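You operate a simulated robot arm through the tools that you are given. There is no shell and no other tool. Be economical: measure what you need, move in short steps, check, and stop when the job is done.

You run a simulated two-armed robot. Do the job below in one go: nothing can be reset, and whatever is moved stays where it is left.

JOB
Take the yellow sieve and leave it on the job card. Take the red sieve and put it on top of the large socket. Take the small sleeve from the service bench and put it on the left shelf of the air jet table. Fetch the bracket and set it on the top of the bench. Take the stainless sleeve and leave it on the wall shelf beside the bench. Stack the 12 mm carton from the top of the bench on top of the 10 mm carton. Take the catch pot on the service bench and put it away on the top of the sliding grate. The order is free. Set down upright: bracket, catch pot.

It is judged by the outcome, as a careful person would: the job done as asked, and still so three seconds after it is handed in. It fails if anything else is knocked over, pushed out of place, dropped, spilled or broken.

ROBOT AND FRAMES
Two 7-joint arms with three-finger grippers on one trunk, on a base that drives. Base frame: it is fixed to the floor where the robot stands at the start and does not move with it; the origin is under the middle of the robot, x ahead of it, y to its left, z up. Lengths are in mm, angles in rad, forces in N, time in s.
The left shoulder is at the start at [30, 124, 1142], the right one opposite. With the tool pointing down near the work surface each hand reaches from about 100 to 740 mm from the robot's upright axis, wherever it stands, measured 20 degrees to its own side. Places, roughly: bracket (5x6x6 cm) [1000, 300, 1300]; carton [750, -250, 750]; catch pot [-1750, -4000, 750]; job card [-3750, 2500, 1000]; large socket (8x8x8 cm) [-300, 1900, 800]; left shelf of the air jet table [-4800, -3900, 800]; red sieve (6x6x3 cm) [500, -200, 900]; small sleeve (3x3x3 cm) [-2300, -3600, 800]; stainless sleeve (4x4x4 cm) [900, -100, 900]; top of the bench [800, -700, 800]; top of the sliding grate [-5400, -3900, 800]; wall shelf beside the bench (14x52 cm) [1060, 460, 1280]; yellow sieve (6x6x3 cm) [500, 0, 900]. Payload 2.2 kg a hand.
The tool frame of a hand sits at the grasp point between the pads (the TCP): z along the fingers, y along the line on which they close. The tips reach 28 mm beyond it. Largest opening 102 mm; the body of the gripper starts 71 mm behind the TCP.
Orientation is that of the tool frame in the base frame, as a unit quaternion [x, y, z, w]. With the fingers straight down and closing along the base's y, the tool's x points along the base's -x, its y along +y and its z along -z.

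CONTROLS
- The arms move only by the tool jog_arm. It takes "left_deltas", "right_deltas" or both (then of equal length, played together; a hand with none holds still); each is text: rows parted by semicolons, each of 7 numbers parted by spaces: the turn, a rotation vector about the base's x, y, z in rad, then the shift along the base's x, y, z in cm, then the finger opening in cm, from 0 to 10.2. In form: rx ry rz tx ty tz grip; .... A call has 1 to 8 rows; each row is the pose to reach, as a shift and turn from the pose commanded when the call began. Each row takes 0.2 s and may step no farther than 50 mm and 0.15 rad from the row before; otherwise, or with a gripper value out of range, the whole call is refused. Where a pose cannot be reached the arm comes as near as it can. A force on the tool above 40 N (or 10 N above the force at the start of the call, whichever is more), or a blocked arm, ends the call early, and 0.2 s more pass. Each finger halts on what it meets, pressing with about 21 N; the grip force reading is that of the motor and also rises with nothing between the fingers. The clock runs only during rows and for 0.2 s after the last one: add rows that repeat a pose to give the fingers time. The reply holds the time, the measured pose of the TCP, the force on the tool along the base axes, the opening and the grip force, in the units named above and with some noise, with the torque about the TCP (base axes, N m) and any sound that the robot's microphone picked up.
- Cameras (640 x 400 px; columns grow to the right, rows downward): "scene" is now at [53.6, -9.1, 1868.7]; the picture's right is [-0.22, -0.97, 0.00], its down [-0.70, 0.16, -0.70] and it looks along [0.68, -0.15, -0.72] (base axes); focal length 250 px, centre (320, 200). "left" rides on the left gripper at [72, 38, -86] in its tool frame; the picture's right is [-0.47, 0.89, 0.00], its down [-0.60, -0.32, -0.73] and it looks along [-0.65, -0.34, 0.68] (tool axes); focal length 256 px, centre (320, 200). "right" rides on the right gripper at [69, 44, -86] in its tool frame; the picture's right is [-0.53, 0.85, 0.00], its down [-0.58, -0.36, -0.73] and it looks along [-0.62, -0.39, 0.68] (tool axes); focal length 256 px, centre (320, 200). There is no depth. A picture from a camera that has moved, and an enlarged one, comes with that camera's place and axes in the base frame and with its lens. The place of the scene camera against the robot may be out by one fixed shift of up to 18 mm in any direction.
- grab_frame(camera): a new picture of that camera. The clock stands still meanwhile.
- move_column(by): slides the trunk up (or, below 0, down) by that many mm; the arms and the scene camera ride with it, the base frame stays. It gives what a move gives, with no picture.
- drive_base(legs): drives the robot by 1 to 6 legs, each [ahead, left, turn to the left] in mm, mm and rad, along the robot's own axes; the way and the turn of a leg run together, so that a leg with both is an arc; at most 1500 mm and 3.142 rad a leg. The arms and the cameras ride along, it lands a little off, and it stops where it bumps. It gives what a move gives.
- head_to(pan, tilt): turns the head with the scene camera to pan (to the left, within 2.496 rad either way) and tilt (down, from -0.506 to 1.204), counted from straight ahead of the robot. It gives what a move gives.
- zoom(camera, box): a new picture of the part [left, top, right, bottom] of that camera's present view, enlarged. The clock stands still meanwhile.
- hand_in(): hands the job in; it is judged then, once.

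Go step by step. Nothing tells you exact positions but the pictures and the camera data: compare them with the known pose of the tool, close in by small moves and look again before you grip or let go. The budget is 207 turns and 190 pictures, counting those below and the enlarged ones. Unless the task says otherwise, let go and move clear before handing in, and close with one line.

The tools are called by a JSON object that holds its "method" and its "body". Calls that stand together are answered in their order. jog_arm: Moves the arms, as the interface text tells. Its arguments: {"type":"object","properties":{"left_deltas":{"type":"string"},"right_deltas":{"type":"string"}},"required":[]} The other tools are called the same way: move_column (by) slides the trunk up or down; drive_base (legs) drives the base; head_to (pan, tilt) turns the head that bears the scene camera; grab_frame (camera) takes a picture; zoom (camera, box) takes an enlarged picture of a part of a camera's view; hand_in () hands the job in.

At the start:

```text
time: 0.0
left_eef_pos: [401.6, 115.0, 1601.5]
left_tool_rot: [0.0, 1.0, 0.001, 0.001]
left_ft_force: [-0.1, -0.7, 0.0]
left_wrist_torque: [0.01, 0.0, 0.03]
left_grip_width: 101.9
left_finger_force: 0.0
right_eef_pos: [439.7, -227.5, 1595.0]
right_tool_rot: [0.0, 1.0, -0.001, 0.0]
right_ft_force: [-0.5, -0.1, 0.5]
right_wrist_torque: [0.01, 0.02, -0.03]
right_grip_width: 102.0
right_finger_force: 0.0
trunk travel left (down, up): [-384.0, 156.0]
robot x, y, heading: [0.8, -0.3, -0.005]
head pan, tilt: [-0.223, 0.799]
```

scene: 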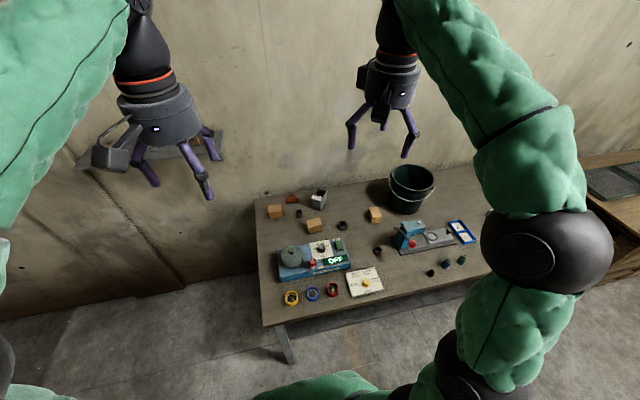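
right: 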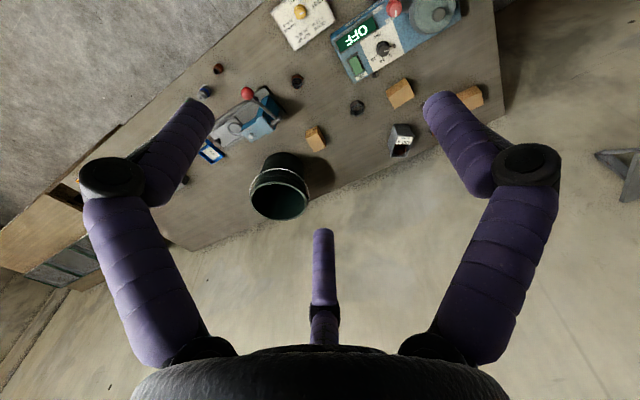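
left: 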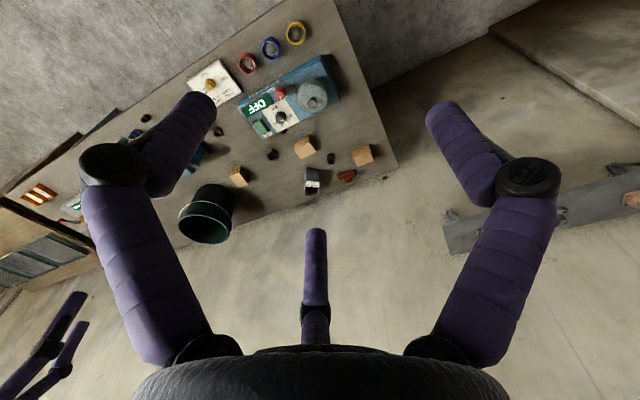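

I see a bench with three sieves (yellow, blue, red) near its front edge, cartons and sleeves at the back, and a wall shelf on the left holding something orange-brown. I'll zoom in to identify the items.

{"method": "zoom", "body": {"camera": "scene", "box": [240, 160, 400, 320]}}

{"method": "zoom", "body": {"camera": "scene", "box": [360, 160, 520, 300]}}

{"method": "zoom", "body": {"camera": "scene", "box": [60, 100, 260, 220]}}

{"method": "zoom", "body": {"camera": "left", "box": [220, 0, 420, 220]}}

```text
2.50 times, centred on (320, 240) of scene
camera zoom: at [53.6, -9.1, 1868.7], right [-0.22, -0.97, 0.0], down [-0.7, 0.16, -0.7], along [0.68, -0.15, -0.72], focal length 625 px, centre (320, 100)
```

zoom: 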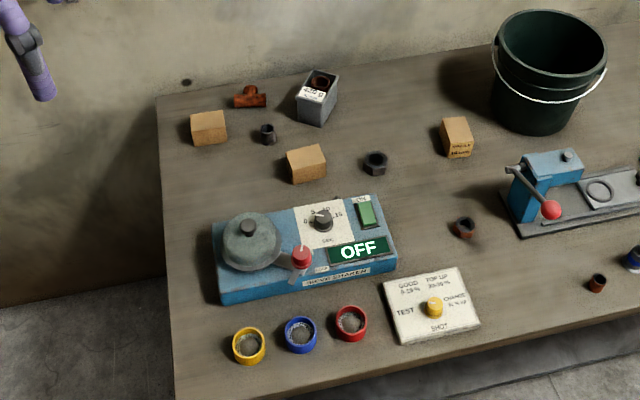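

```text
2.86 times, centred on (440, 230) of scene
camera zoom: at [53.6, -9.1, 1868.7], right [-0.22, -0.97, 0.0], down [-0.7, 0.16, -0.7], along [0.68, -0.15, -0.72], focal length 714 px, centre (-23, 114)
```

zoom: 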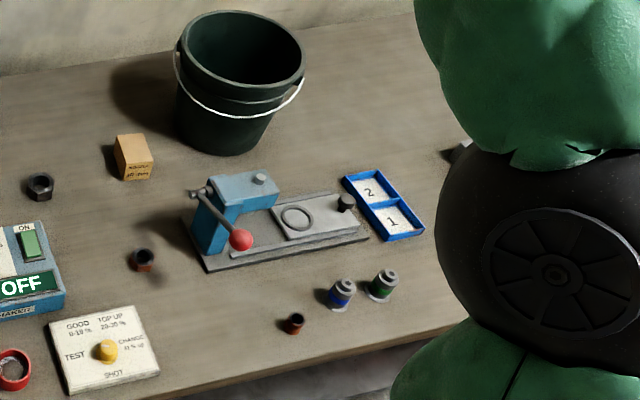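

```text
3.20 times, centred on (160, 160) of scene
camera zoom: at [53.6, -9.1, 1868.7], right [-0.22, -0.97, 0.0], down [-0.7, 0.16, -0.7], along [0.68, -0.15, -0.72], focal length 800 px, centre (832, 328)
```

zoom: 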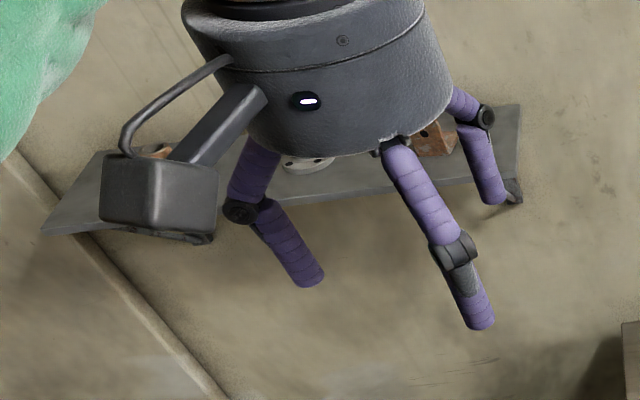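

```text
1.82 times, centred on (320, 110) of left
camera zoom: at [330.3, 152.6, 1687.6], right [0.47, 0.89, 0.0], down [0.6, -0.32, 0.73], along [0.65, -0.34, -0.68], focal length 465 px, centre (320, 364)
```

zoom: 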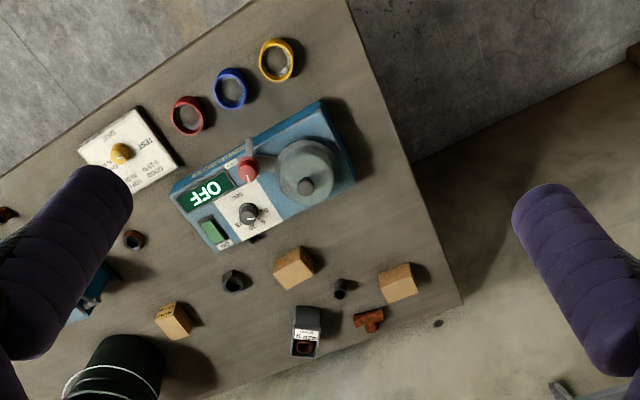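

{"method": "zoom", "body": {"camera": "scene", "box": [260, 180, 340, 230]}}

{"method": "zoom", "body": {"camera": "scene", "box": [325, 195, 405, 245]}}

{"method": "zoom", "body": {"camera": "right", "box": [290, 60, 450, 160]}}

{"method": "zoom", "body": {"camera": "left", "box": [220, 110, 380, 210]}}

```text
8.00 times, centred on (300, 205) of scene
camera zoom: at [53.6, -9.1, 1868.7], right [-0.22, -0.97, 0.0], down [-0.7, 0.16, -0.7], along [0.68, -0.15, -0.72], focal length 1999 px, centre (480, 160)
```

zoom: 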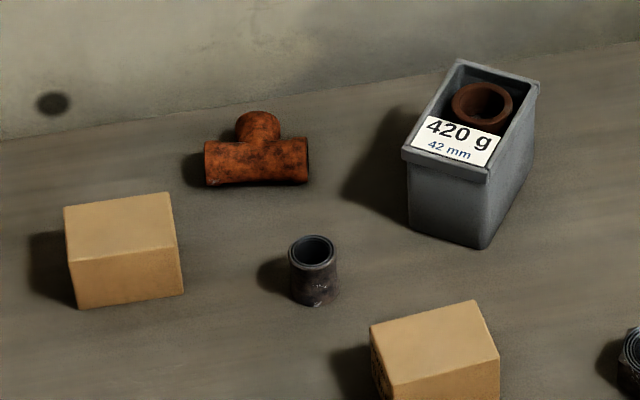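

```text
8.00 times, centred on (365, 220) of scene
camera zoom: at [53.6, -9.1, 1868.7], right [-0.22, -0.97, 0.0], down [-0.7, 0.16, -0.7], along [0.68, -0.15, -0.72], focal length 1999 px, centre (-40, 40)
```

zoom: 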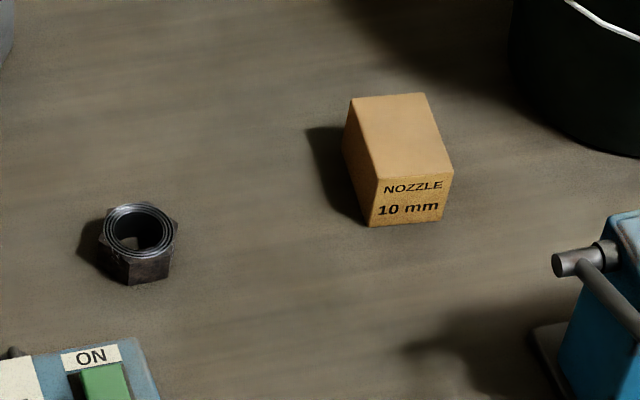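

```text
4.00 times, centred on (370, 110) of right
camera zoom: at [368.9, -184.8, 1683.1], right [0.53, 0.85, 0.0], down [0.58, -0.36, 0.73], along [0.62, -0.39, -0.68], focal length 1024 px, centre (120, 560)
```

zoom: 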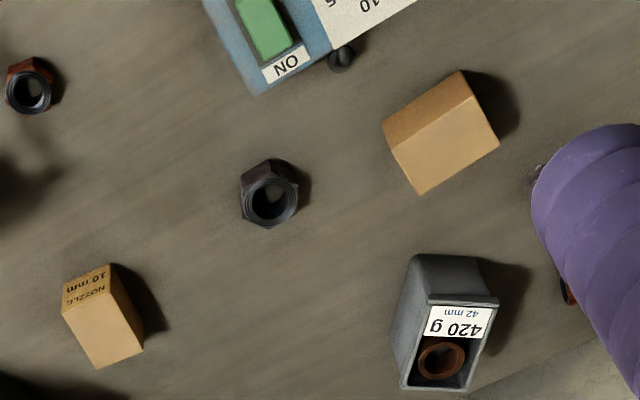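

```text
4.00 times, centred on (300, 160) of left
camera zoom: at [330.3, 152.6, 1687.6], right [0.47, 0.89, 0.0], down [0.6, -0.32, 0.73], along [0.65, -0.34, -0.68], focal length 1024 px, centre (400, 360)
```

zoom: 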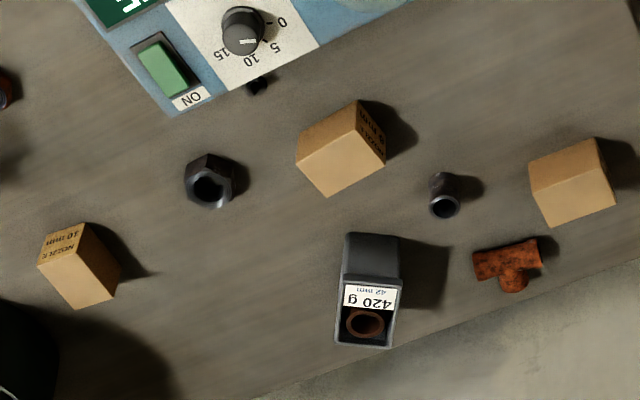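

The carton near the bucket is the 10 mm one and the grey cylinder near (917,-103) is the stainless sleeve; the third carton's label must still be found. I'll look round the room for the obstacles.

{"method": "head_to", "body": {"pan": 1.5, "tilt": 0.45}}

{"method": "grab_frame", "body": {"camera": "scene"}}

{"method": "head_to", "body": {"pan": 2.45, "tilt": 0.35}}

{"method": "grab_frame", "body": {"camera": "scene"}}

{"method": "head_to", "body": {"pan": -2.45, "tilt": 0.35}}

{"method": "grab_frame", "body": {"camera": "scene"}}

{"method": "head_to", "body": {"pan": -1.4, "tilt": 0.45}}

{"method": "grab_frame", "body": {"camera": "scene"}}

{"method": "head_to", "body": {"pan": 0.0, "tilt": 1.2}}

{"method": "grab_frame", "body": {"camera": "scene"}}

```text
time: 1.8
left_eef_pos: [402.3, 115.6, 1600.7]
left_tool_rot: [-0.001, 1.0, 0.0, 0.001]
left_ft_force: [-0.7, 0.5, -0.4]
left_wrist_torque: [0.01, 0.0, -0.02]
left_grip_width: 102.0
left_finger_force: 0.0
right_eef_pos: [438.4, -226.5, 1597.0]
right_tool_rot: [0.0, 1.0, 0.0, -0.001]
right_ft_force: [0.7, -0.1, -0.2]
right_wrist_torque: [-0.02, -0.02, 0.0]
right_grip_width: 101.9
right_finger_force: 0.0
trunk travel left (down, up): [-384.0, 156.0]
robot x, y, heading: [-1.5, 1.7, 0.002]
head pan, tilt: [1.499, 0.45]
```

```text
178 pictures are left
camera scene: at [-18.4, 100.5, 1899.1], right [1.0, -0.07, 0.0], down [-0.03, -0.43, -0.9], along [0.06, 0.9, -0.44], focal length 250 px, centre (320, 200)
```

scene: 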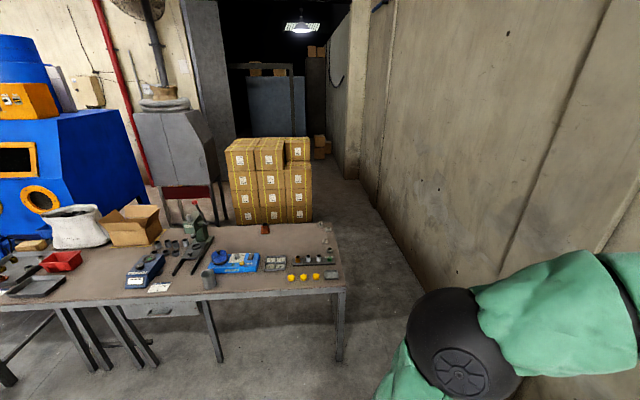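

```text
time: 3.0
left_eef_pos: [402.7, 115.3, 1601.9]
left_tool_rot: [0.0, 1.0, 0.001, 0.0]
left_ft_force: [1.1, 0.2, -0.8]
left_wrist_torque: [0.02, -0.02, 0.01]
left_grip_width: 101.9
left_finger_force: 0.1
right_eef_pos: [438.7, -226.8, 1596.4]
right_tool_rot: [0.0, 1.0, 0.001, 0.0]
right_ft_force: [0.0, 0.0, -0.3]
right_wrist_torque: [-0.01, 0.0, -0.01]
right_grip_width: 102.1
right_finger_force: 0.0
trunk travel left (down, up): [-384.0, 156.0]
robot x, y, heading: [0.1, 2.0, -0.002]
head pan, tilt: [2.45, 0.351]
```

```text
177 pictures are left
camera scene: at [-96.7, 68.3, 1908.3], right [0.64, 0.77, 0.0], down [0.26, -0.22, -0.94], along [-0.72, 0.6, -0.34], focal length 250 px, centre (320, 200)
```

scene: 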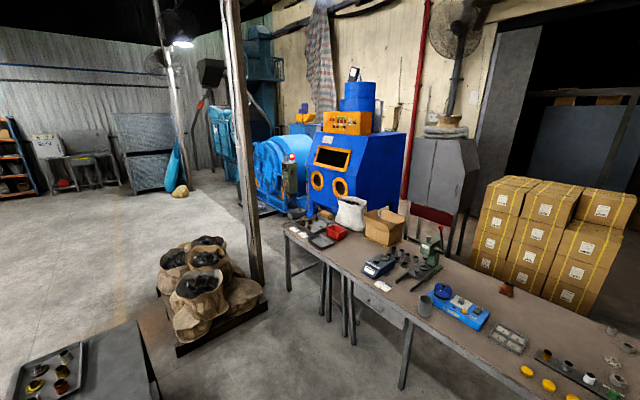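

```text
time: 6.8
left_eef_pos: [401.5, 115.9, 1599.6]
left_tool_rot: [0.0, 1.0, -0.001, 0.001]
left_ft_force: [-0.3, -0.1, 0.1]
left_wrist_torque: [-0.02, 0.01, 0.01]
left_grip_width: 101.9
left_finger_force: 0.1
right_eef_pos: [439.2, -228.4, 1596.9]
right_tool_rot: [0.001, 1.0, -0.001, 0.0]
right_ft_force: [-0.2, 0.1, 0.6]
right_wrist_torque: [-0.02, -0.03, 0.0]
right_grip_width: 102.3
right_finger_force: 0.1
trunk travel left (down, up): [-384.0, 156.0]
robot x, y, heading: [0.3, -3.3, 0.002]
head pan, tilt: [-2.45, 0.351]
```

```text
176 pictures are left
camera scene: at [-96.7, -50.5, 1908.4], right [-0.64, 0.77, 0.0], down [0.26, 0.22, -0.94], along [-0.72, -0.6, -0.34], focal length 250 px, centre (320, 200)
```

scene: 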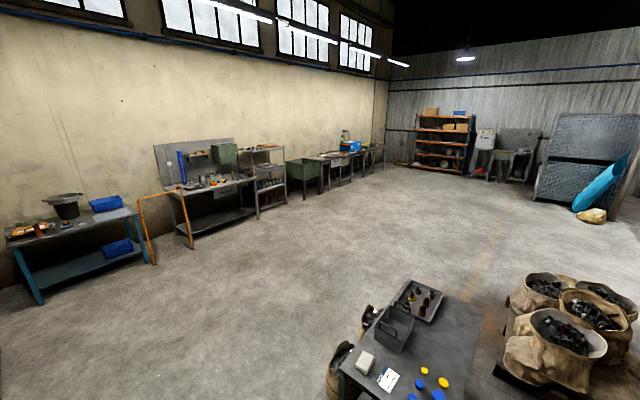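

```text
time: 8.2
left_eef_pos: [401.4, 116.7, 1601.9]
left_tool_rot: [0.0, 1.0, 0.0, 0.001]
left_ft_force: [-0.5, -0.6, 0.3]
left_wrist_torque: [-0.02, -0.01, -0.02]
left_grip_width: 102.0
left_finger_force: 0.0
right_eef_pos: [438.4, -227.8, 1596.9]
right_tool_rot: [0.0, 1.0, 0.001, 0.0]
right_ft_force: [0.1, -0.2, 0.3]
right_wrist_torque: [0.01, 0.02, -0.02]
right_grip_width: 102.1
right_finger_force: 0.1
trunk travel left (down, up): [-384.0, 156.0]
robot x, y, heading: [0.8, 1.3, 0.0]
head pan, tilt: [-1.4, 0.45]
```

```text
175 pictures are left
camera scene: at [-9.5, -81.7, 1899.1], right [-0.99, -0.17, 0.0], down [-0.07, 0.43, -0.9], along [0.15, -0.89, -0.44], focal length 250 px, centre (320, 200)
```

scene: 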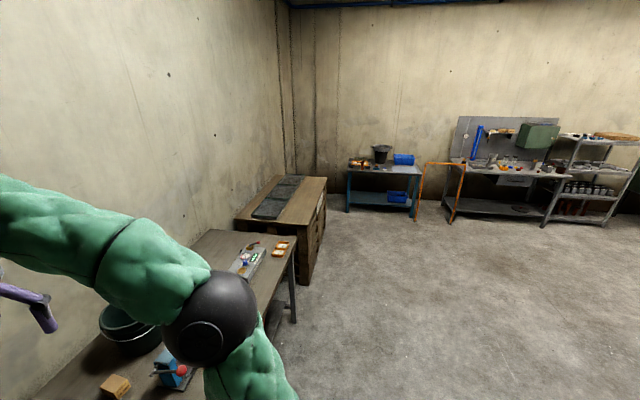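

```text
time: 9.7
left_eef_pos: [402.5, 116.3, 1600.7]
left_tool_rot: [0.0, 1.0, 0.0, 0.001]
left_ft_force: [0.0, 0.1, 0.3]
left_wrist_torque: [0.0, 0.0, -0.01]
left_grip_width: 101.7
left_finger_force: 0.0
right_eef_pos: [438.3, -228.4, 1595.8]
right_tool_rot: [0.0, 1.0, 0.0, 0.0]
right_ft_force: [0.3, 0.5, -0.6]
right_wrist_torque: [0.01, 0.0, 0.0]
right_grip_width: 102.0
right_finger_force: 0.1
trunk travel left (down, up): [-384.0, 156.0]
robot x, y, heading: [-0.8, 0.1, -0.006]
head pan, tilt: [0.0, 1.201]
```

```text
174 pictures are left
camera scene: at [30.9, 8.8, 1841.0], right [0.0, -1.0, 0.0], down [-0.93, 0.0, -0.36], along [0.36, 0.0, -0.93], focal length 250 px, centre (320, 200)
```

scene: 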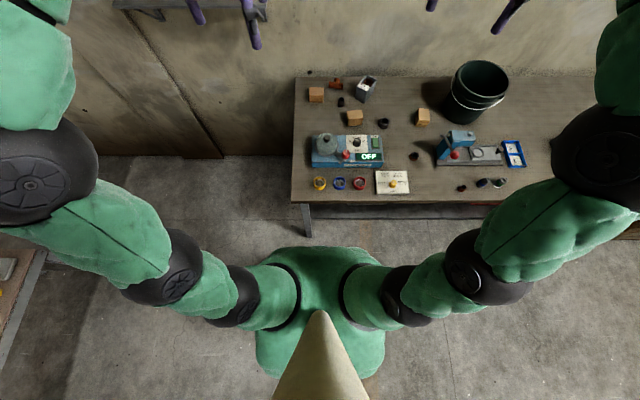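

Bench left edge is about y≈125 and the space left of it is free; elbows ride high and narrow. I'll drive to a station at the bench's left corner, facing diagonally, where I can reach carton, sleeve and wall shelf.

{"method": "drive_base", "body": {"legs": [[0, 480, 0], [0, 0, -0.8], [380, 395, 0]]}}

{"method": "head_to", "body": {"pan": 0.3, "tilt": 0.7}}

{"method": "grab_frame", "body": {"camera": "scene"}}

{"method": "grab_frame", "body": {"camera": "left"}}

{"method": "grab_frame", "body": {"camera": "right"}}

```text
time: 17.4
left_eef_pos: [918.5, 279.0, 1601.9]
left_tool_rot: [0.391, 0.92, 0.0, 0.001]
left_ft_force: [0.3, -0.2, -0.2]
left_wrist_torque: [0.0, 0.04, -0.02]
left_grip_width: 102.2
left_finger_force: 0.0
right_eef_pos: [696.8, 13.1, 1596.8]
right_tool_rot: [0.391, 0.92, 0.0, 0.0]
right_ft_force: [-0.5, -0.7, -0.3]
right_wrist_torque: [0.01, -0.06, 0.02]
right_grip_width: 102.0
right_finger_force: 0.0
trunk travel left (down, up): [-384.0, 156.0]
robot x, y, heading: [555.1, 486.4, -0.804]
head pan, tilt: [0.0, 1.201]
```

```text
time: 18.4
left_eef_pos: [918.3, 279.5, 1601.1]
left_tool_rot: [0.39, 0.921, 0.0, 0.001]
left_ft_force: [0.2, -0.1, 0.5]
left_wrist_torque: [-0.02, -0.01, 0.0]
left_grip_width: 102.0
left_finger_force: 0.2
right_eef_pos: [696.8, 13.7, 1596.2]
right_tool_rot: [0.391, 0.92, 0.0, 0.0]
right_ft_force: [-1.0, -0.2, 0.2]
right_wrist_torque: [-0.01, -0.02, -0.01]
right_grip_width: 102.1
right_finger_force: 0.2
trunk travel left (down, up): [-384.0, 156.0]
robot x, y, heading: [557.3, 486.2, -0.804]
head pan, tilt: [0.3, 0.7]
```

```text
173 pictures are left
camera scene: at [614.2, 476.6, 1876.9], right [-0.48, -0.88, 0.0], down [-0.56, 0.31, -0.76], along [0.67, -0.37, -0.64], focal length 250 px, centre (320, 200)
```

scene: 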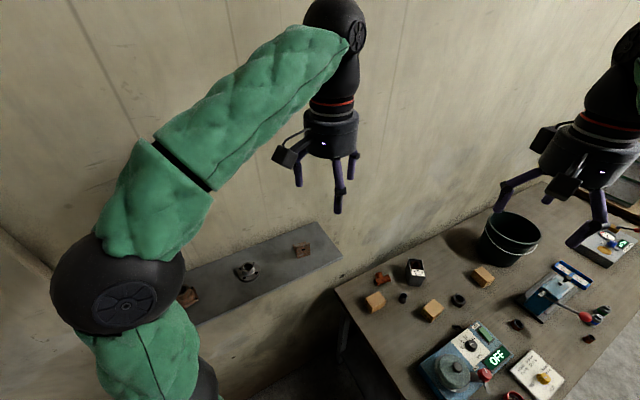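

```text
172 pictures are left
camera left: at [896.2, 355.9, 1687.7], right [0.96, 0.28, 0.0], down [0.19, -0.65, 0.73], along [0.21, -0.7, -0.68], focal length 256 px, centre (320, 200)
```

left: 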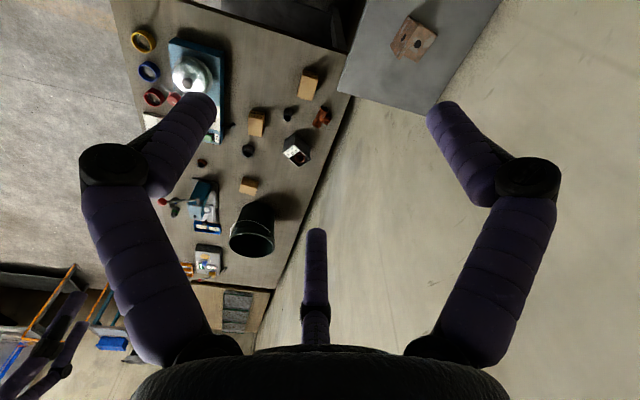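

```text
171 pictures are left
camera right: at [679.5, 93.0, 1683.3], right [0.98, 0.2, 0.0], down [0.14, -0.67, 0.73], along [0.15, -0.72, -0.68], focal length 256 px, centre (320, 200)
```

right: 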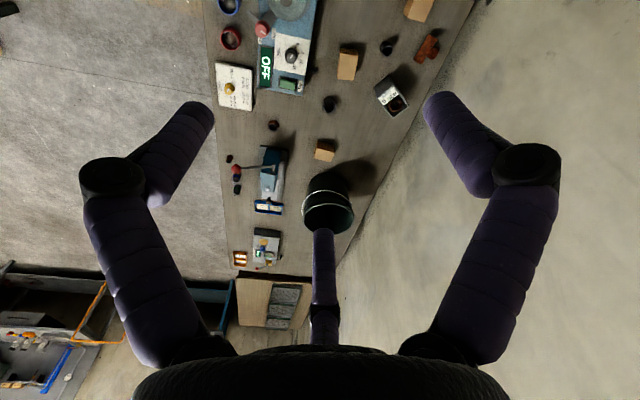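

{"method": "zoom", "body": {"camera": "scene", "box": [170, 210, 350, 330]}}

{"method": "zoom", "body": {"camera": "left", "box": [200, 0, 480, 200]}}

{"method": "zoom", "body": {"camera": "scene", "box": [330, 250, 530, 390]}}

{"method": "zoom", "body": {"camera": "left", "box": [270, 50, 350, 110]}}

```text
3.33 times, centred on (260, 270) of scene
camera zoom: at [614.2, 476.6, 1876.9], right [-0.48, -0.88, 0.0], down [-0.56, 0.31, -0.76], along [0.67, -0.37, -0.64], focal length 833 px, centre (520, -33)
```

zoom: 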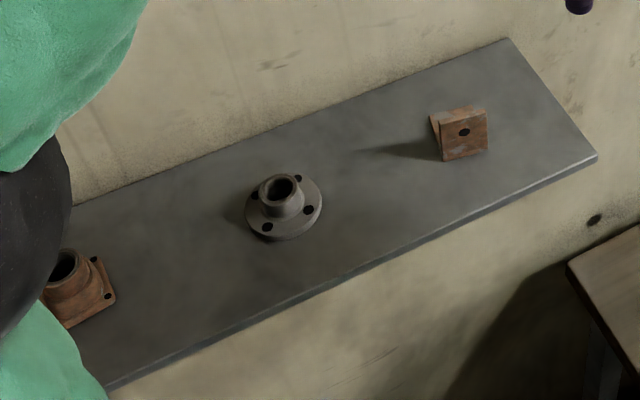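

```text
2.00 times, centred on (340, 100) of left
camera zoom: at [896.2, 355.9, 1687.7], right [0.96, 0.28, 0.0], down [0.19, -0.65, 0.73], along [0.21, -0.7, -0.68], focal length 512 px, centre (280, 400)
```

zoom: 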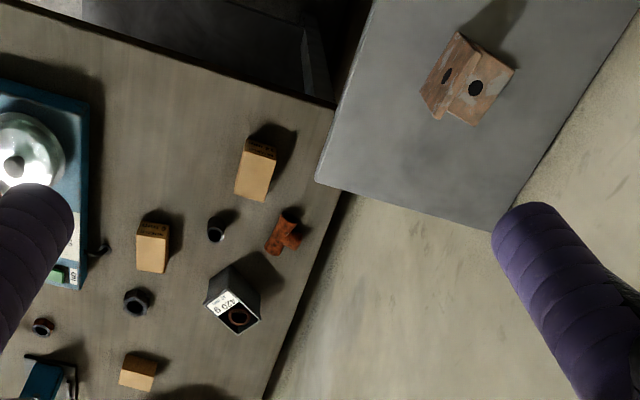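

```text
2.86 times, centred on (430, 320) of scene
camera zoom: at [614.2, 476.6, 1876.9], right [-0.48, -0.88, 0.0], down [-0.56, 0.31, -0.76], along [0.67, -0.37, -0.64], focal length 714 px, centre (6, -143)
```

zoom: 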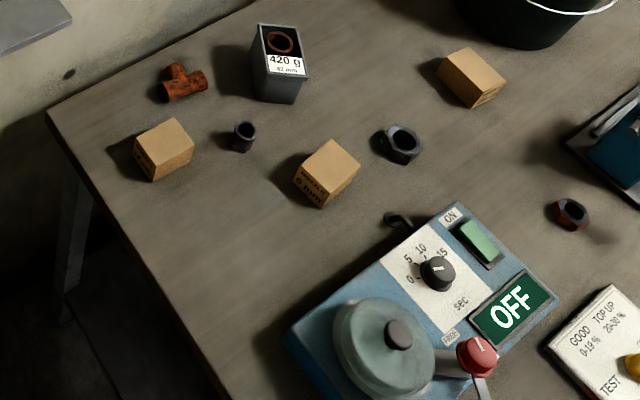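

```text
6.67 times, centred on (310, 80) of left
camera zoom: at [896.2, 355.9, 1687.7], right [0.96, 0.28, 0.0], down [0.19, -0.65, 0.73], along [0.21, -0.7, -0.68], focal length 1707 px, centre (387, 1000)
```

zoom: 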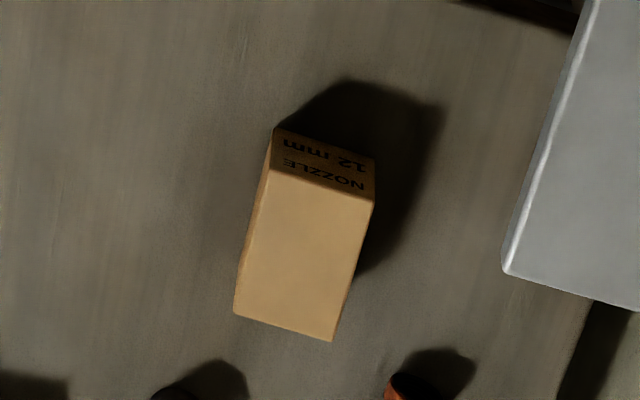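

The leftmost carton reads NOZZLE 12 mm, and the bracket sits at about (1040,297) on the shelf. I'll bring the left hand closer to view the bracket, squaring it to the wall.

{"method": "jog_arm", "body": {"left_deltas": "0 0 0.134 1 0 -3 10.2; 0 0 0.268 3 1 -6 10.2; 0 0 0.402 5 1.5 -9 10.2; 0 0 0.536 7 2 -12 10.2; 0 0 0.67 8 2 -15 10.2; 0 0 0.804 8 2 -15 10.2; 0 0 0.804 8 2 -15 10.2"}}

{"method": "grab_frame", "body": {"camera": "left"}}

{"method": "grab_frame", "body": {"camera": "scene"}}

```text
time: 20.0
left_eef_pos: [998.4, 297.4, 1449.2]
left_tool_rot: [-0.001, 1.0, -0.001, 0.001]
left_ft_force: [0.3, -0.1, -0.3]
left_wrist_torque: [0.0, 0.01, -0.01]
left_grip_width: 101.9
left_finger_force: 0.0
right_eef_pos: [698.3, 13.1, 1596.4]
right_tool_rot: [0.391, 0.92, 0.0, 0.0]
right_ft_force: [-0.4, 0.2, 0.4]
right_wrist_torque: [0.01, -0.04, -0.03]
right_grip_width: 102.1
right_finger_force: 0.1
trunk travel left (down, up): [-384.0, 156.0]
robot x, y, heading: [558.2, 485.2, -0.804]
head pan, tilt: [0.3, 0.7]
```

```text
166 pictures are left
camera left: at [927.3, 334.4, 1536.3], right [0.46, 0.89, 0.0], down [0.6, -0.32, 0.73], along [0.65, -0.34, -0.68], focal length 256 px, centre (320, 200)
```

left: 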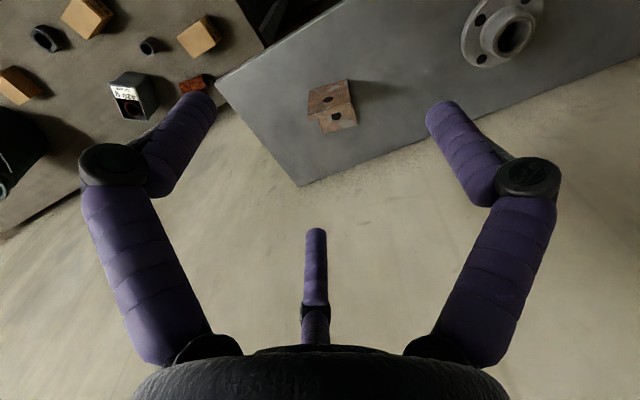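

```text
165 pictures are left
camera scene: at [615.0, 476.7, 1876.9], right [-0.48, -0.88, 0.0], down [-0.56, 0.31, -0.76], along [0.67, -0.37, -0.64], focal length 250 px, centre (320, 200)
```

scene: 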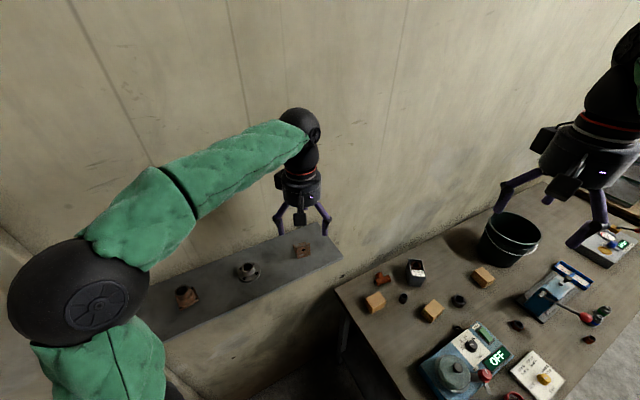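

{"method": "zoom", "body": {"camera": "left", "box": [270, 50, 390, 150]}}

{"method": "zoom", "body": {"camera": "scene", "box": [260, 210, 350, 280]}}

```text
4.00 times, centred on (330, 100) of left
camera zoom: at [927.3, 334.4, 1536.3], right [0.46, 0.89, 0.0], down [0.6, -0.32, 0.73], along [0.65, -0.34, -0.68], focal length 1024 px, centre (280, 600)
```

zoom: 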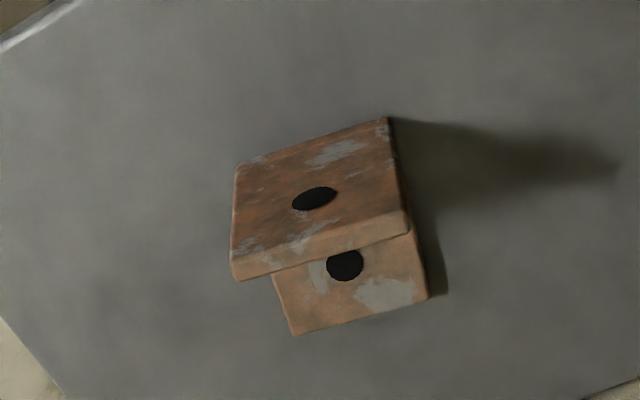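

```text
5.71 times, centred on (305, 245) of scene
camera zoom: at [615.0, 476.7, 1876.9], right [-0.48, -0.88, 0.0], down [-0.56, 0.31, -0.76], along [0.67, -0.37, -0.64], focal length 1428 px, centre (406, -57)
```

zoom: 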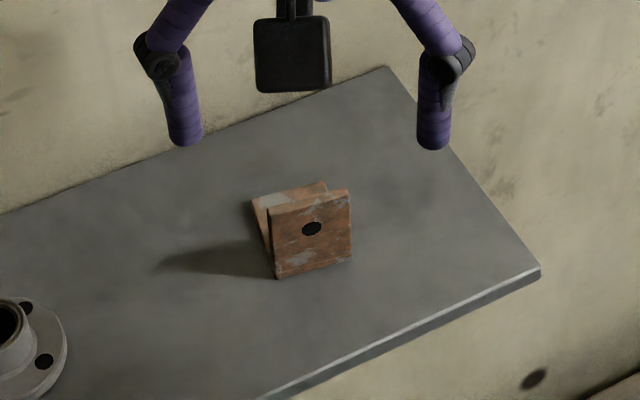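

Shelf top is z≈1289; the bracket's upright plate is at about x 1024–1032, y 274–311, yawed about −0.17. I'll close in above it and look again.

{"method": "jog_arm", "body": {"left_deltas": "0 0 -0.1 2 -0.3 -2 10.2; 0 0 -0.17 3.3 -0.6 -6 10.2; 0 0 -0.17 3.3 -0.6 -7 8.0; 0 0 -0.17 3.3 -0.6 -7 8.0"}}

{"method": "grab_frame", "body": {"camera": "left"}}

{"method": "zoom", "body": {"camera": "scene", "box": [260, 190, 350, 260]}}

```text
time: 21.0
left_eef_pos: [1030.5, 292.8, 1380.9]
left_tool_rot: [0.084, 0.996, 0.0, 0.001]
left_ft_force: [1.1, 0.4, 0.8]
left_wrist_torque: [0.02, 0.04, -0.03]
left_grip_width: 80.1
left_finger_force: 0.0
right_eef_pos: [696.9, 13.3, 1597.3]
right_tool_rot: [0.39, 0.921, 0.0, 0.0]
right_ft_force: [0.1, -0.4, 0.9]
right_wrist_torque: [0.01, -0.01, 0.01]
right_grip_width: 101.9
right_finger_force: 0.0
trunk travel left (down, up): [-384.0, 156.0]
robot x, y, heading: [554.9, 491.1, -0.803]
head pan, tilt: [0.3, 0.7]
```

```text
162 pictures are left
camera left: at [967.2, 341.3, 1466.5], right [0.61, 0.79, 0.0], down [0.54, -0.41, 0.73], along [0.58, -0.44, -0.68], focal length 256 px, centre (320, 200)
```

left: 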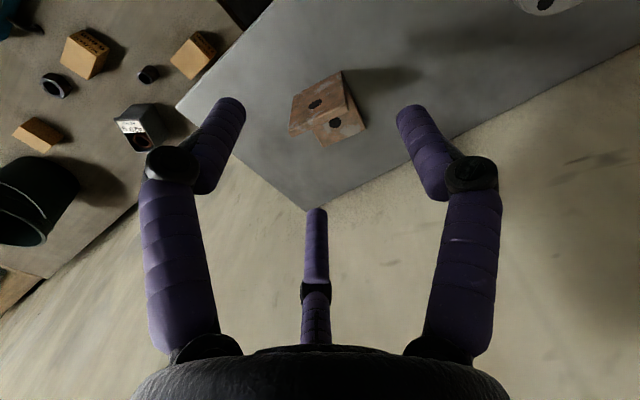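

```text
5.71 times, centred on (305, 225) of scene
camera zoom: at [615.1, 476.5, 1876.9], right [-0.48, -0.88, 0.0], down [-0.56, 0.31, -0.76], along [0.67, -0.37, -0.64], focal length 1428 px, centre (406, 57)
```

zoom: 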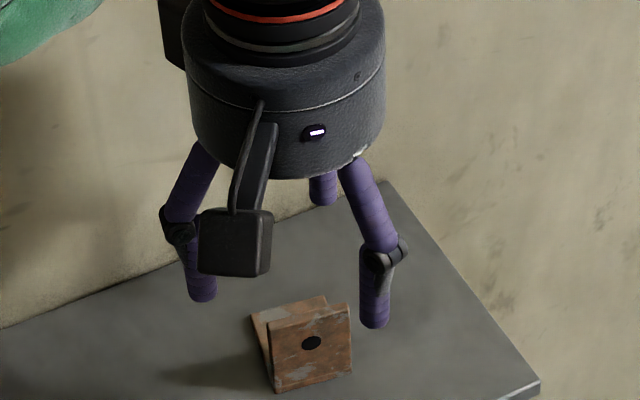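

{"method": "zoom", "body": {"camera": "left", "box": [265, 50, 395, 160]}}

```text
3.64 times, centred on (330, 105) of left
camera zoom: at [967.2, 341.3, 1466.5], right [0.61, 0.79, 0.0], down [0.54, -0.41, 0.73], along [0.58, -0.44, -0.68], focal length 931 px, centre (284, 546)
```

zoom: 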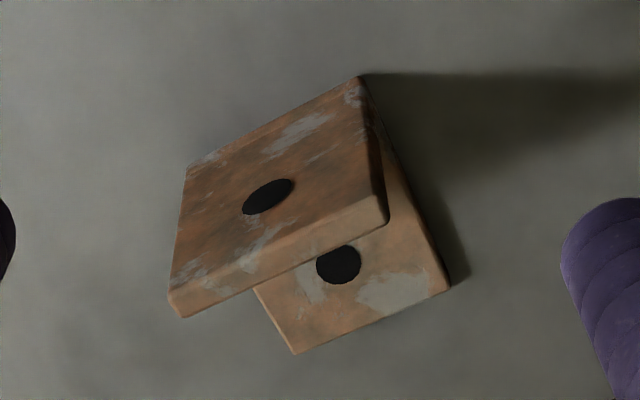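

The bracket is centred between the fingers. Lower and grip.

{"method": "jog_arm", "body": {"left_deltas": "0 0 0 0.3 0.1 -3 8.0; 0 0 0 0.3 0.1 -5.9 8.0; 0 0 0 0.3 0.1 -5.9 5; 0 0 0 0.3 0.1 -5.9 3; 0 0 0 0.3 0.1 -5.9 2; 0 0 0 0.3 0.1 -5.9 2"}}

{"method": "grab_frame", "body": {"camera": "left"}}

```text
time: 22.4
left_eef_pos: [1034.2, 293.8, 1322.6]
left_tool_rot: [0.085, 0.996, 0.0, 0.0]
left_ft_force: [-0.4, -0.6, 0.6]
left_wrist_torque: [0.03, -0.01, -0.01]
left_grip_width: 20.1
left_finger_force: 0.2
right_eef_pos: [697.1, 13.9, 1596.7]
right_tool_rot: [0.391, 0.92, 0.0, 0.001]
right_ft_force: [-0.3, -0.5, 0.5]
right_wrist_torque: [0.0, 0.02, 0.0]
right_grip_width: 102.0
right_finger_force: 0.1
trunk travel left (down, up): [-384.0, 156.0]
robot x, y, heading: [556.2, 486.1, -0.8]
head pan, tilt: [0.3, 0.7]
```

```text
159 pictures are left
camera left: at [971.2, 341.6, 1409.0], right [0.61, 0.79, 0.0], down [0.54, -0.41, 0.73], along [0.58, -0.44, -0.68], focal length 256 px, centre (320, 200)
```

left: 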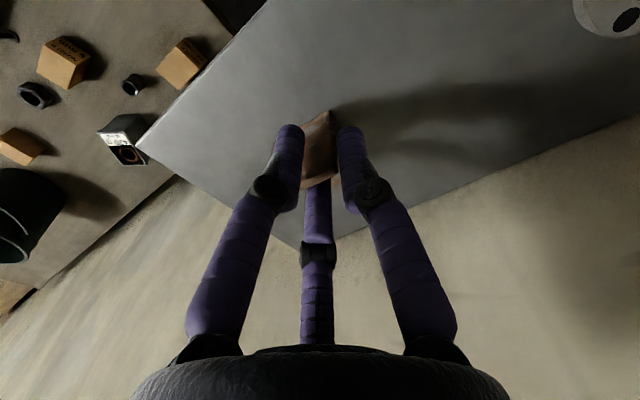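

{"method": "zoom", "body": {"camera": "scene", "box": [260, 190, 350, 260]}}

{"method": "zoom", "body": {"camera": "left", "box": [260, 90, 380, 220]}}

```text
5.71 times, centred on (305, 225) of scene
camera zoom: at [614.8, 476.8, 1876.9], right [-0.48, -0.88, 0.0], down [-0.56, 0.31, -0.76], along [0.67, -0.37, -0.64], focal length 1428 px, centre (406, 57)
```

zoom: 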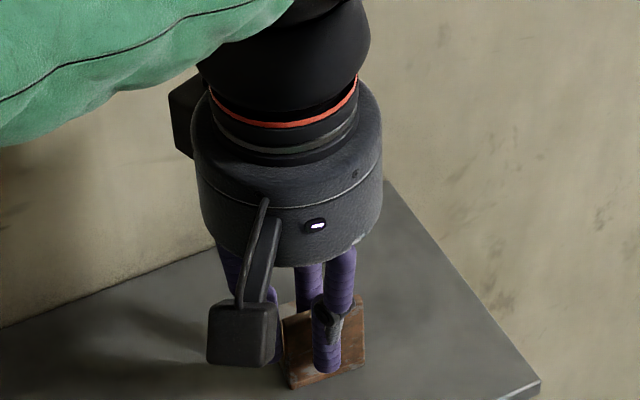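

```text
3.08 times, centred on (320, 155) of left
camera zoom: at [971.2, 341.6, 1409.0], right [0.61, 0.79, 0.0], down [0.54, -0.41, 0.73], along [0.58, -0.44, -0.68], focal length 788 px, centre (320, 338)
```

zoom: 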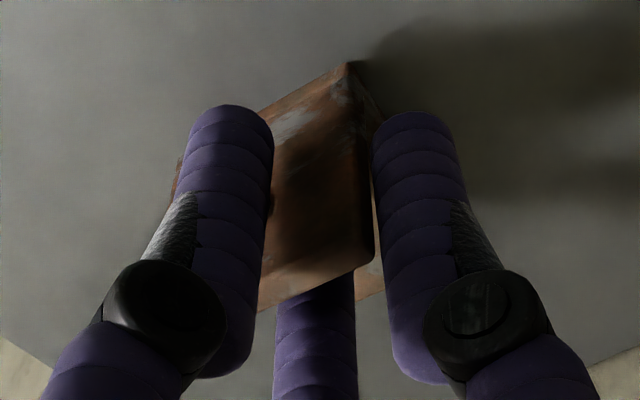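

The fingers closed in front of the plate rather than on it, and it seems to have shifted a few mm. I'll open, rise, and re-measure.

{"method": "jog_arm", "body": {"left_deltas": "0 0 0 0 0 0 5; 0 0 0 0 0 0 8; 0 0 0 0 0 0 8; 0 0 0 0 0 4 8; 0 0 0 0 0 8 8; 0 0 0 0 0 8 8"}}

{"method": "zoom", "body": {"camera": "left", "box": [250, 50, 410, 160]}}

{"method": "zoom", "body": {"camera": "scene", "box": [260, 190, 350, 260]}}

```text
time: 23.8
left_eef_pos: [1035.9, 292.3, 1403.5]
left_tool_rot: [0.085, 0.996, 0.0, 0.0]
left_ft_force: [-0.5, 1.1, -0.8]
left_wrist_torque: [-0.01, 0.0, 0.01]
left_grip_width: 80.2
left_finger_force: 0.0
right_eef_pos: [697.1, 12.8, 1597.0]
right_tool_rot: [0.391, 0.92, 0.001, 0.0]
right_ft_force: [-0.2, 0.3, -0.3]
right_wrist_torque: [0.0, 0.0, -0.02]
right_grip_width: 102.1
right_finger_force: 0.0
trunk travel left (down, up): [-384.0, 156.0]
robot x, y, heading: [557.4, 489.4, -0.805]
head pan, tilt: [0.3, 0.7]
```

```text
3.64 times, centred on (330, 105) of left
camera zoom: at [971.4, 340.4, 1489.3], right [0.61, 0.79, 0.0], down [0.54, -0.41, 0.73], along [0.58, -0.44, -0.68], focal length 931 px, centre (284, 546)
```

zoom: 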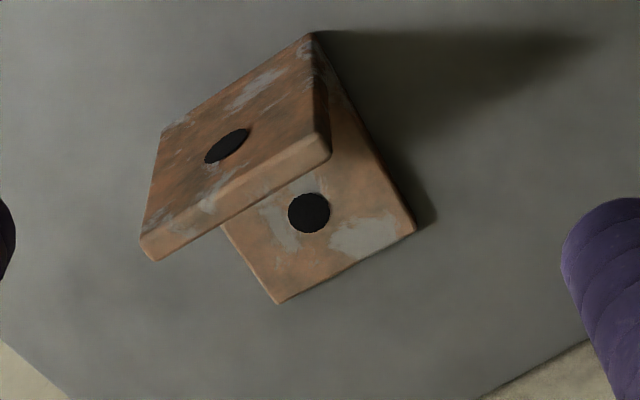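

```text
5.71 times, centred on (305, 225) of scene
camera zoom: at [615.0, 476.6, 1876.9], right [-0.48, -0.88, 0.0], down [-0.56, 0.31, -0.76], along [0.67, -0.37, -0.64], focal length 1428 px, centre (406, 57)
```

zoom: 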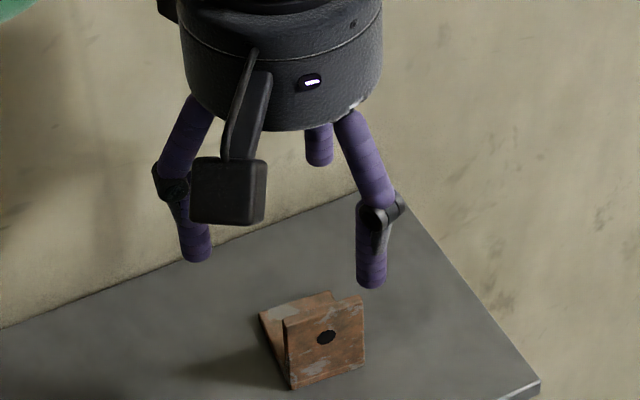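

The pictures show the hand actually has three fingers (one along tool +y, two at ±30° behind), which is why the plate was not pinched. I'll turn the hand so the single finger goes behind the plate and the other two in front of it.

{"method": "jog_arm", "body": {"left_deltas": "0 0 -0.14 0 0 0 8; 0 0 -0.28 0 0 0 8; 0 0 -0.42 0 0 0 8; 0 0 -0.56 0 0 0 8; 0 0 -0.7 0 0 0 8; 0 0 -0.84 0 0 0 8; 0 0 -0.98 0 0 0 8; 0 0 -1.12 0 0 0 8"}}

{"method": "jog_arm", "body": {"left_deltas": "0 0 -0.13 -0.3 -0.5 0 7; 0 0 -0.26 -0.7 -1 0 6; 0 0 -0.38 -0.7 -1 0 6; 0 0 -0.38 -0.7 -1 0 6"}}

{"method": "grab_frame", "body": {"camera": "left"}}

{"method": "zoom", "body": {"camera": "scene", "box": [260, 190, 350, 260]}}

```text
time: 25.6
left_eef_pos: [1035.0, 294.7, 1402.0]
left_tool_rot: [0.602, 0.798, 0.0, 0.0]
left_ft_force: [0.0, -0.3, 0.7]
left_wrist_torque: [-0.03, 0.02, 0.02]
left_grip_width: 80.0
left_finger_force: 0.0
right_eef_pos: [697.5, 14.0, 1596.3]
right_tool_rot: [0.391, 0.921, 0.001, 0.001]
right_ft_force: [0.7, -0.1, 0.1]
right_wrist_torque: [0.01, -0.03, 0.0]
right_grip_width: 101.9
right_finger_force: 0.1
trunk travel left (down, up): [-384.0, 156.0]
robot x, y, heading: [556.0, 488.4, -0.806]
head pan, tilt: [0.3, 0.7]
```

```text
time: 26.6
left_eef_pos: [1027.8, 284.3, 1401.6]
left_tool_rot: [0.742, 0.671, 0.0, 0.001]
left_ft_force: [0.2, -0.5, 0.9]
left_wrist_torque: [-0.01, 0.02, 0.01]
left_grip_width: 60.1
left_finger_force: 0.1
right_eef_pos: [697.7, 13.4, 1596.6]
right_tool_rot: [0.391, 0.92, 0.0, 0.0]
right_ft_force: [0.3, -0.5, 0.2]
right_wrist_torque: [0.03, -0.01, 0.02]
right_grip_width: 102.0
right_finger_force: 0.0
trunk travel left (down, up): [-384.0, 156.0]
robot x, y, heading: [557.9, 484.3, -0.802]
head pan, tilt: [0.3, 0.7]
```

```text
154 pictures are left
camera left: at [1073.9, 351.1, 1488.5], right [0.83, -0.55, 0.0], down [-0.38, -0.57, 0.73], along [-0.4, -0.61, -0.68], focal length 256 px, centre (320, 200)
```

left: 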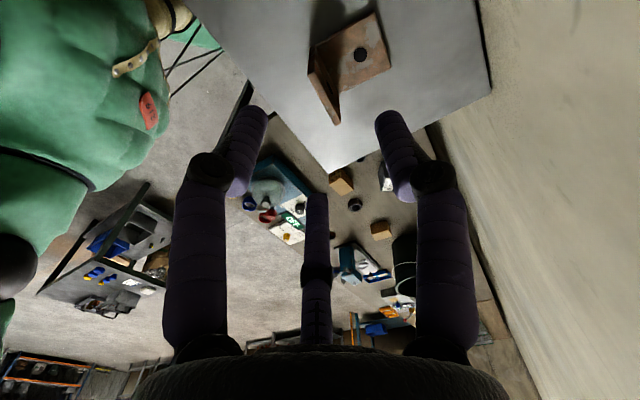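

```text
5.71 times, centred on (305, 225) of scene
camera zoom: at [614.6, 476.6, 1876.9], right [-0.48, -0.88, 0.0], down [-0.56, 0.31, -0.76], along [0.67, -0.37, -0.64], focal length 1428 px, centre (406, 57)
```

zoom: 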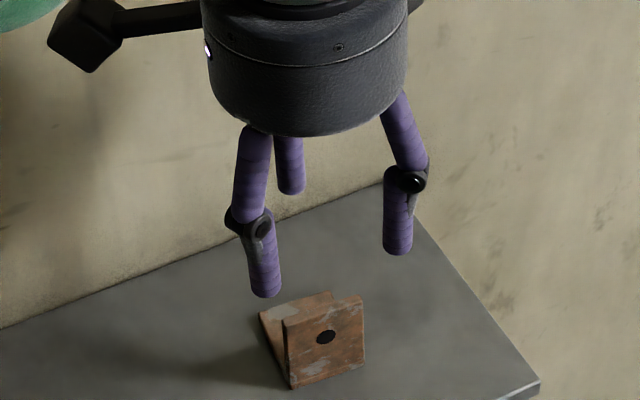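

{"method": "zoom", "body": {"camera": "left", "box": [270, 0, 430, 140]}}

```text
2.86 times, centred on (350, 70) of left
camera zoom: at [1073.9, 351.1, 1488.5], right [0.83, -0.55, 0.0], down [-0.38, -0.57, 0.73], along [-0.4, -0.61, -0.68], focal length 731 px, centre (234, 571)
```

zoom: 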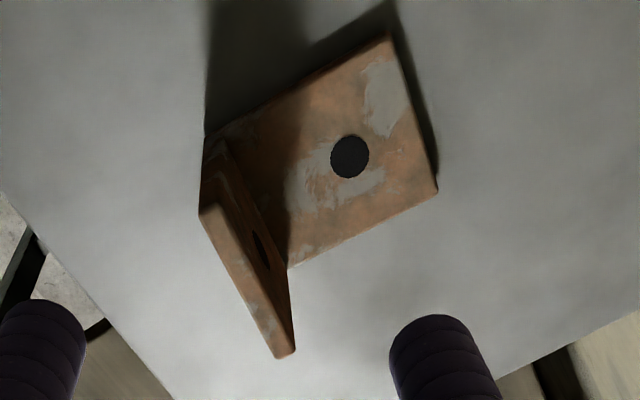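

Plate centre confirmed at (1033,284), nicely between front and rear fingers. Descend and close.

{"method": "jog_arm", "body": {"left_deltas": "0 0 0 0.1 0 -4.5 6; 0 0 0 0.1 0 -8.6 6; 0 0 0 0.1 0 -8.6 4; 0 0 0 0.1 0 -8.6 2; 0 0 0 0.1 0 -8.6 0.5; 0 0 0 0.1 0 -8.6 0.5"}}

{"method": "zoom", "body": {"camera": "scene", "box": [260, 190, 350, 260]}}

```text
time: 28.0
left_eef_pos: [1027.4, 283.5, 1316.1]
left_tool_rot: [0.741, 0.672, 0.0, 0.0]
left_ft_force: [0.6, -0.4, -0.6]
left_wrist_torque: [0.02, -0.06, 0.01]
left_grip_width: 11.8
left_finger_force: 20.9
right_eef_pos: [697.6, 13.3, 1596.2]
right_tool_rot: [0.39, 0.921, 0.0, -0.001]
right_ft_force: [0.0, -0.6, -0.3]
right_wrist_torque: [-0.01, 0.01, -0.03]
right_grip_width: 102.1
right_finger_force: 0.1
trunk travel left (down, up): [-384.0, 156.0]
robot x, y, heading: [560.1, 487.3, -0.805]
head pan, tilt: [0.3, 0.7]
```

```text
5.71 times, centred on (305, 225) of scene
camera zoom: at [614.9, 476.7, 1876.9], right [-0.48, -0.88, 0.0], down [-0.56, 0.31, -0.76], along [0.67, -0.37, -0.64], focal length 1428 px, centre (406, 57)
```

zoom: 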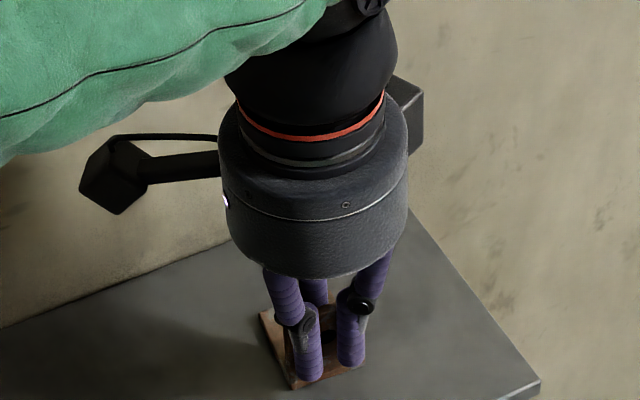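

Gripped (20.9 N). Lift, then carry the bracket out over the bench's left end.

{"method": "jog_arm", "body": {"left_deltas": "0 0 0 0 0 1 0.5; 0 0 0 0 0 5 0.5; 0 0 0 -2 -2 8 0.5; 0 0 0 -5 -5.5 8 0.5; 0 0 0 -8.2 -9 8 0.5; 0 0 0 -11.5 -12.5 8 0.5; 0 0 0 -14.8 -16 8 0.5; 0 0 0 -18 -19.5 8 0.5"}}

{"method": "grab_frame", "body": {"camera": "left"}}

{"method": "grab_frame", "body": {"camera": "scene"}}

```text
time: 29.8
left_eef_pos: [845.5, 88.2, 1395.4]
left_tool_rot: [0.741, 0.672, 0.001, -0.001]
left_ft_force: [0.6, -0.1, -1.5]
left_wrist_torque: [0.04, 0.02, 0.02]
left_grip_width: 11.8
left_finger_force: 21.4
right_eef_pos: [695.1, 13.4, 1595.6]
right_tool_rot: [0.391, 0.92, 0.001, 0.0]
right_ft_force: [-0.4, -0.7, 0.6]
right_wrist_torque: [0.02, 0.02, 0.06]
right_grip_width: 102.2
right_finger_force: 0.1
trunk travel left (down, up): [-384.0, 156.0]
robot x, y, heading: [555.6, 485.6, -0.798]
head pan, tilt: [0.3, 0.7]
```

```text
150 pictures are left
camera left: at [891.8, 155.0, 1482.0], right [0.84, -0.55, 0.0], down [-0.38, -0.57, 0.73], along [-0.4, -0.61, -0.68], focal length 256 px, centre (320, 200)
```

left: 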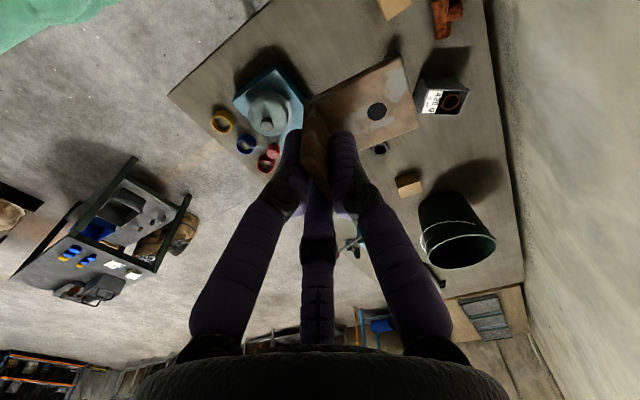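

```text
149 pictures are left
camera scene: at [613.2, 474.2, 1876.9], right [-0.48, -0.88, 0.0], down [-0.56, 0.31, -0.76], along [0.67, -0.37, -0.64], focal length 250 px, centre (320, 200)
```

scene: 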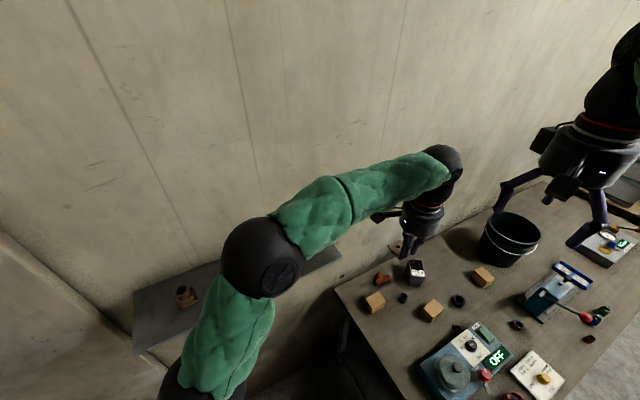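

{"method": "jog_arm", "body": {"left_deltas": "0 0 0 -1.5 -1.5 -4 0.5; 0 0 0 -2.5 -2.5 -8.5 0.5; 0 0 0 -2.5 -2.5 -13 0.5; 0 0 0 -2.5 -2.5 -18 0.5; 0 0 0 -2.5 -2.5 -23 0.5; 0 0 0 -2.5 -2.5 -28 0.5; 0 0 0 -2.5 -2.5 -33 0.5; 0 0 0 -2.5 -2.5 -37 0.5"}}

{"method": "grab_frame", "body": {"camera": "left"}}

{"method": "grab_frame", "body": {"camera": "scene"}}

```text
time: 31.6
left_eef_pos: [824.4, 60.3, 1024.4]
left_tool_rot: [0.741, 0.672, 0.0, 0.0]
left_ft_force: [-0.5, -0.3, -1.8]
left_wrist_torque: [0.02, 0.06, 0.0]
left_grip_width: 11.5
left_finger_force: 21.2
right_eef_pos: [697.2, 13.0, 1595.6]
right_tool_rot: [0.39, 0.921, 0.0, -0.001]
right_ft_force: [1.0, 0.5, -0.7]
right_wrist_torque: [-0.01, 0.03, 0.02]
right_grip_width: 102.0
right_finger_force: 0.1
trunk travel left (down, up): [-384.0, 156.0]
robot x, y, heading: [555.6, 485.1, -0.803]
head pan, tilt: [0.3, 0.7]
```

```text
148 pictures are left
camera left: at [870.0, 129.1, 1110.8], right [0.84, -0.55, 0.0], down [-0.37, -0.57, 0.73], along [-0.4, -0.61, -0.68], focal length 256 px, centre (320, 200)
```

left: 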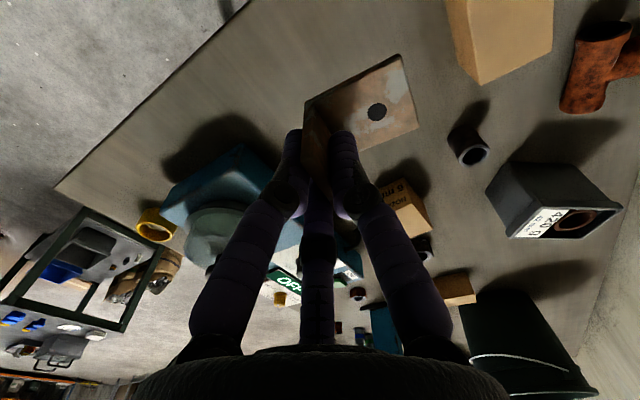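

```text
147 pictures are left
camera scene: at [615.2, 475.8, 1876.9], right [-0.48, -0.88, 0.0], down [-0.56, 0.31, -0.76], along [0.67, -0.37, -0.64], focal length 250 px, centre (320, 200)
```

scene: 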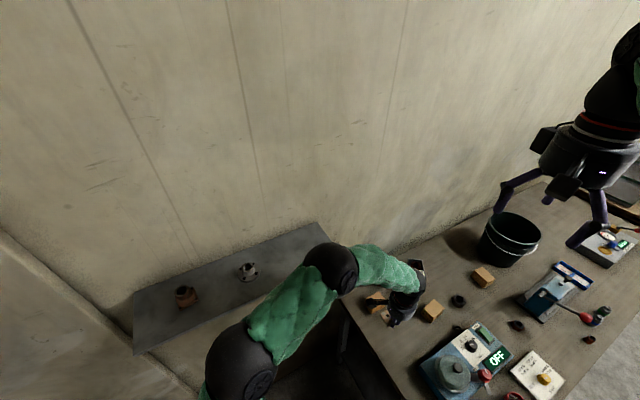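

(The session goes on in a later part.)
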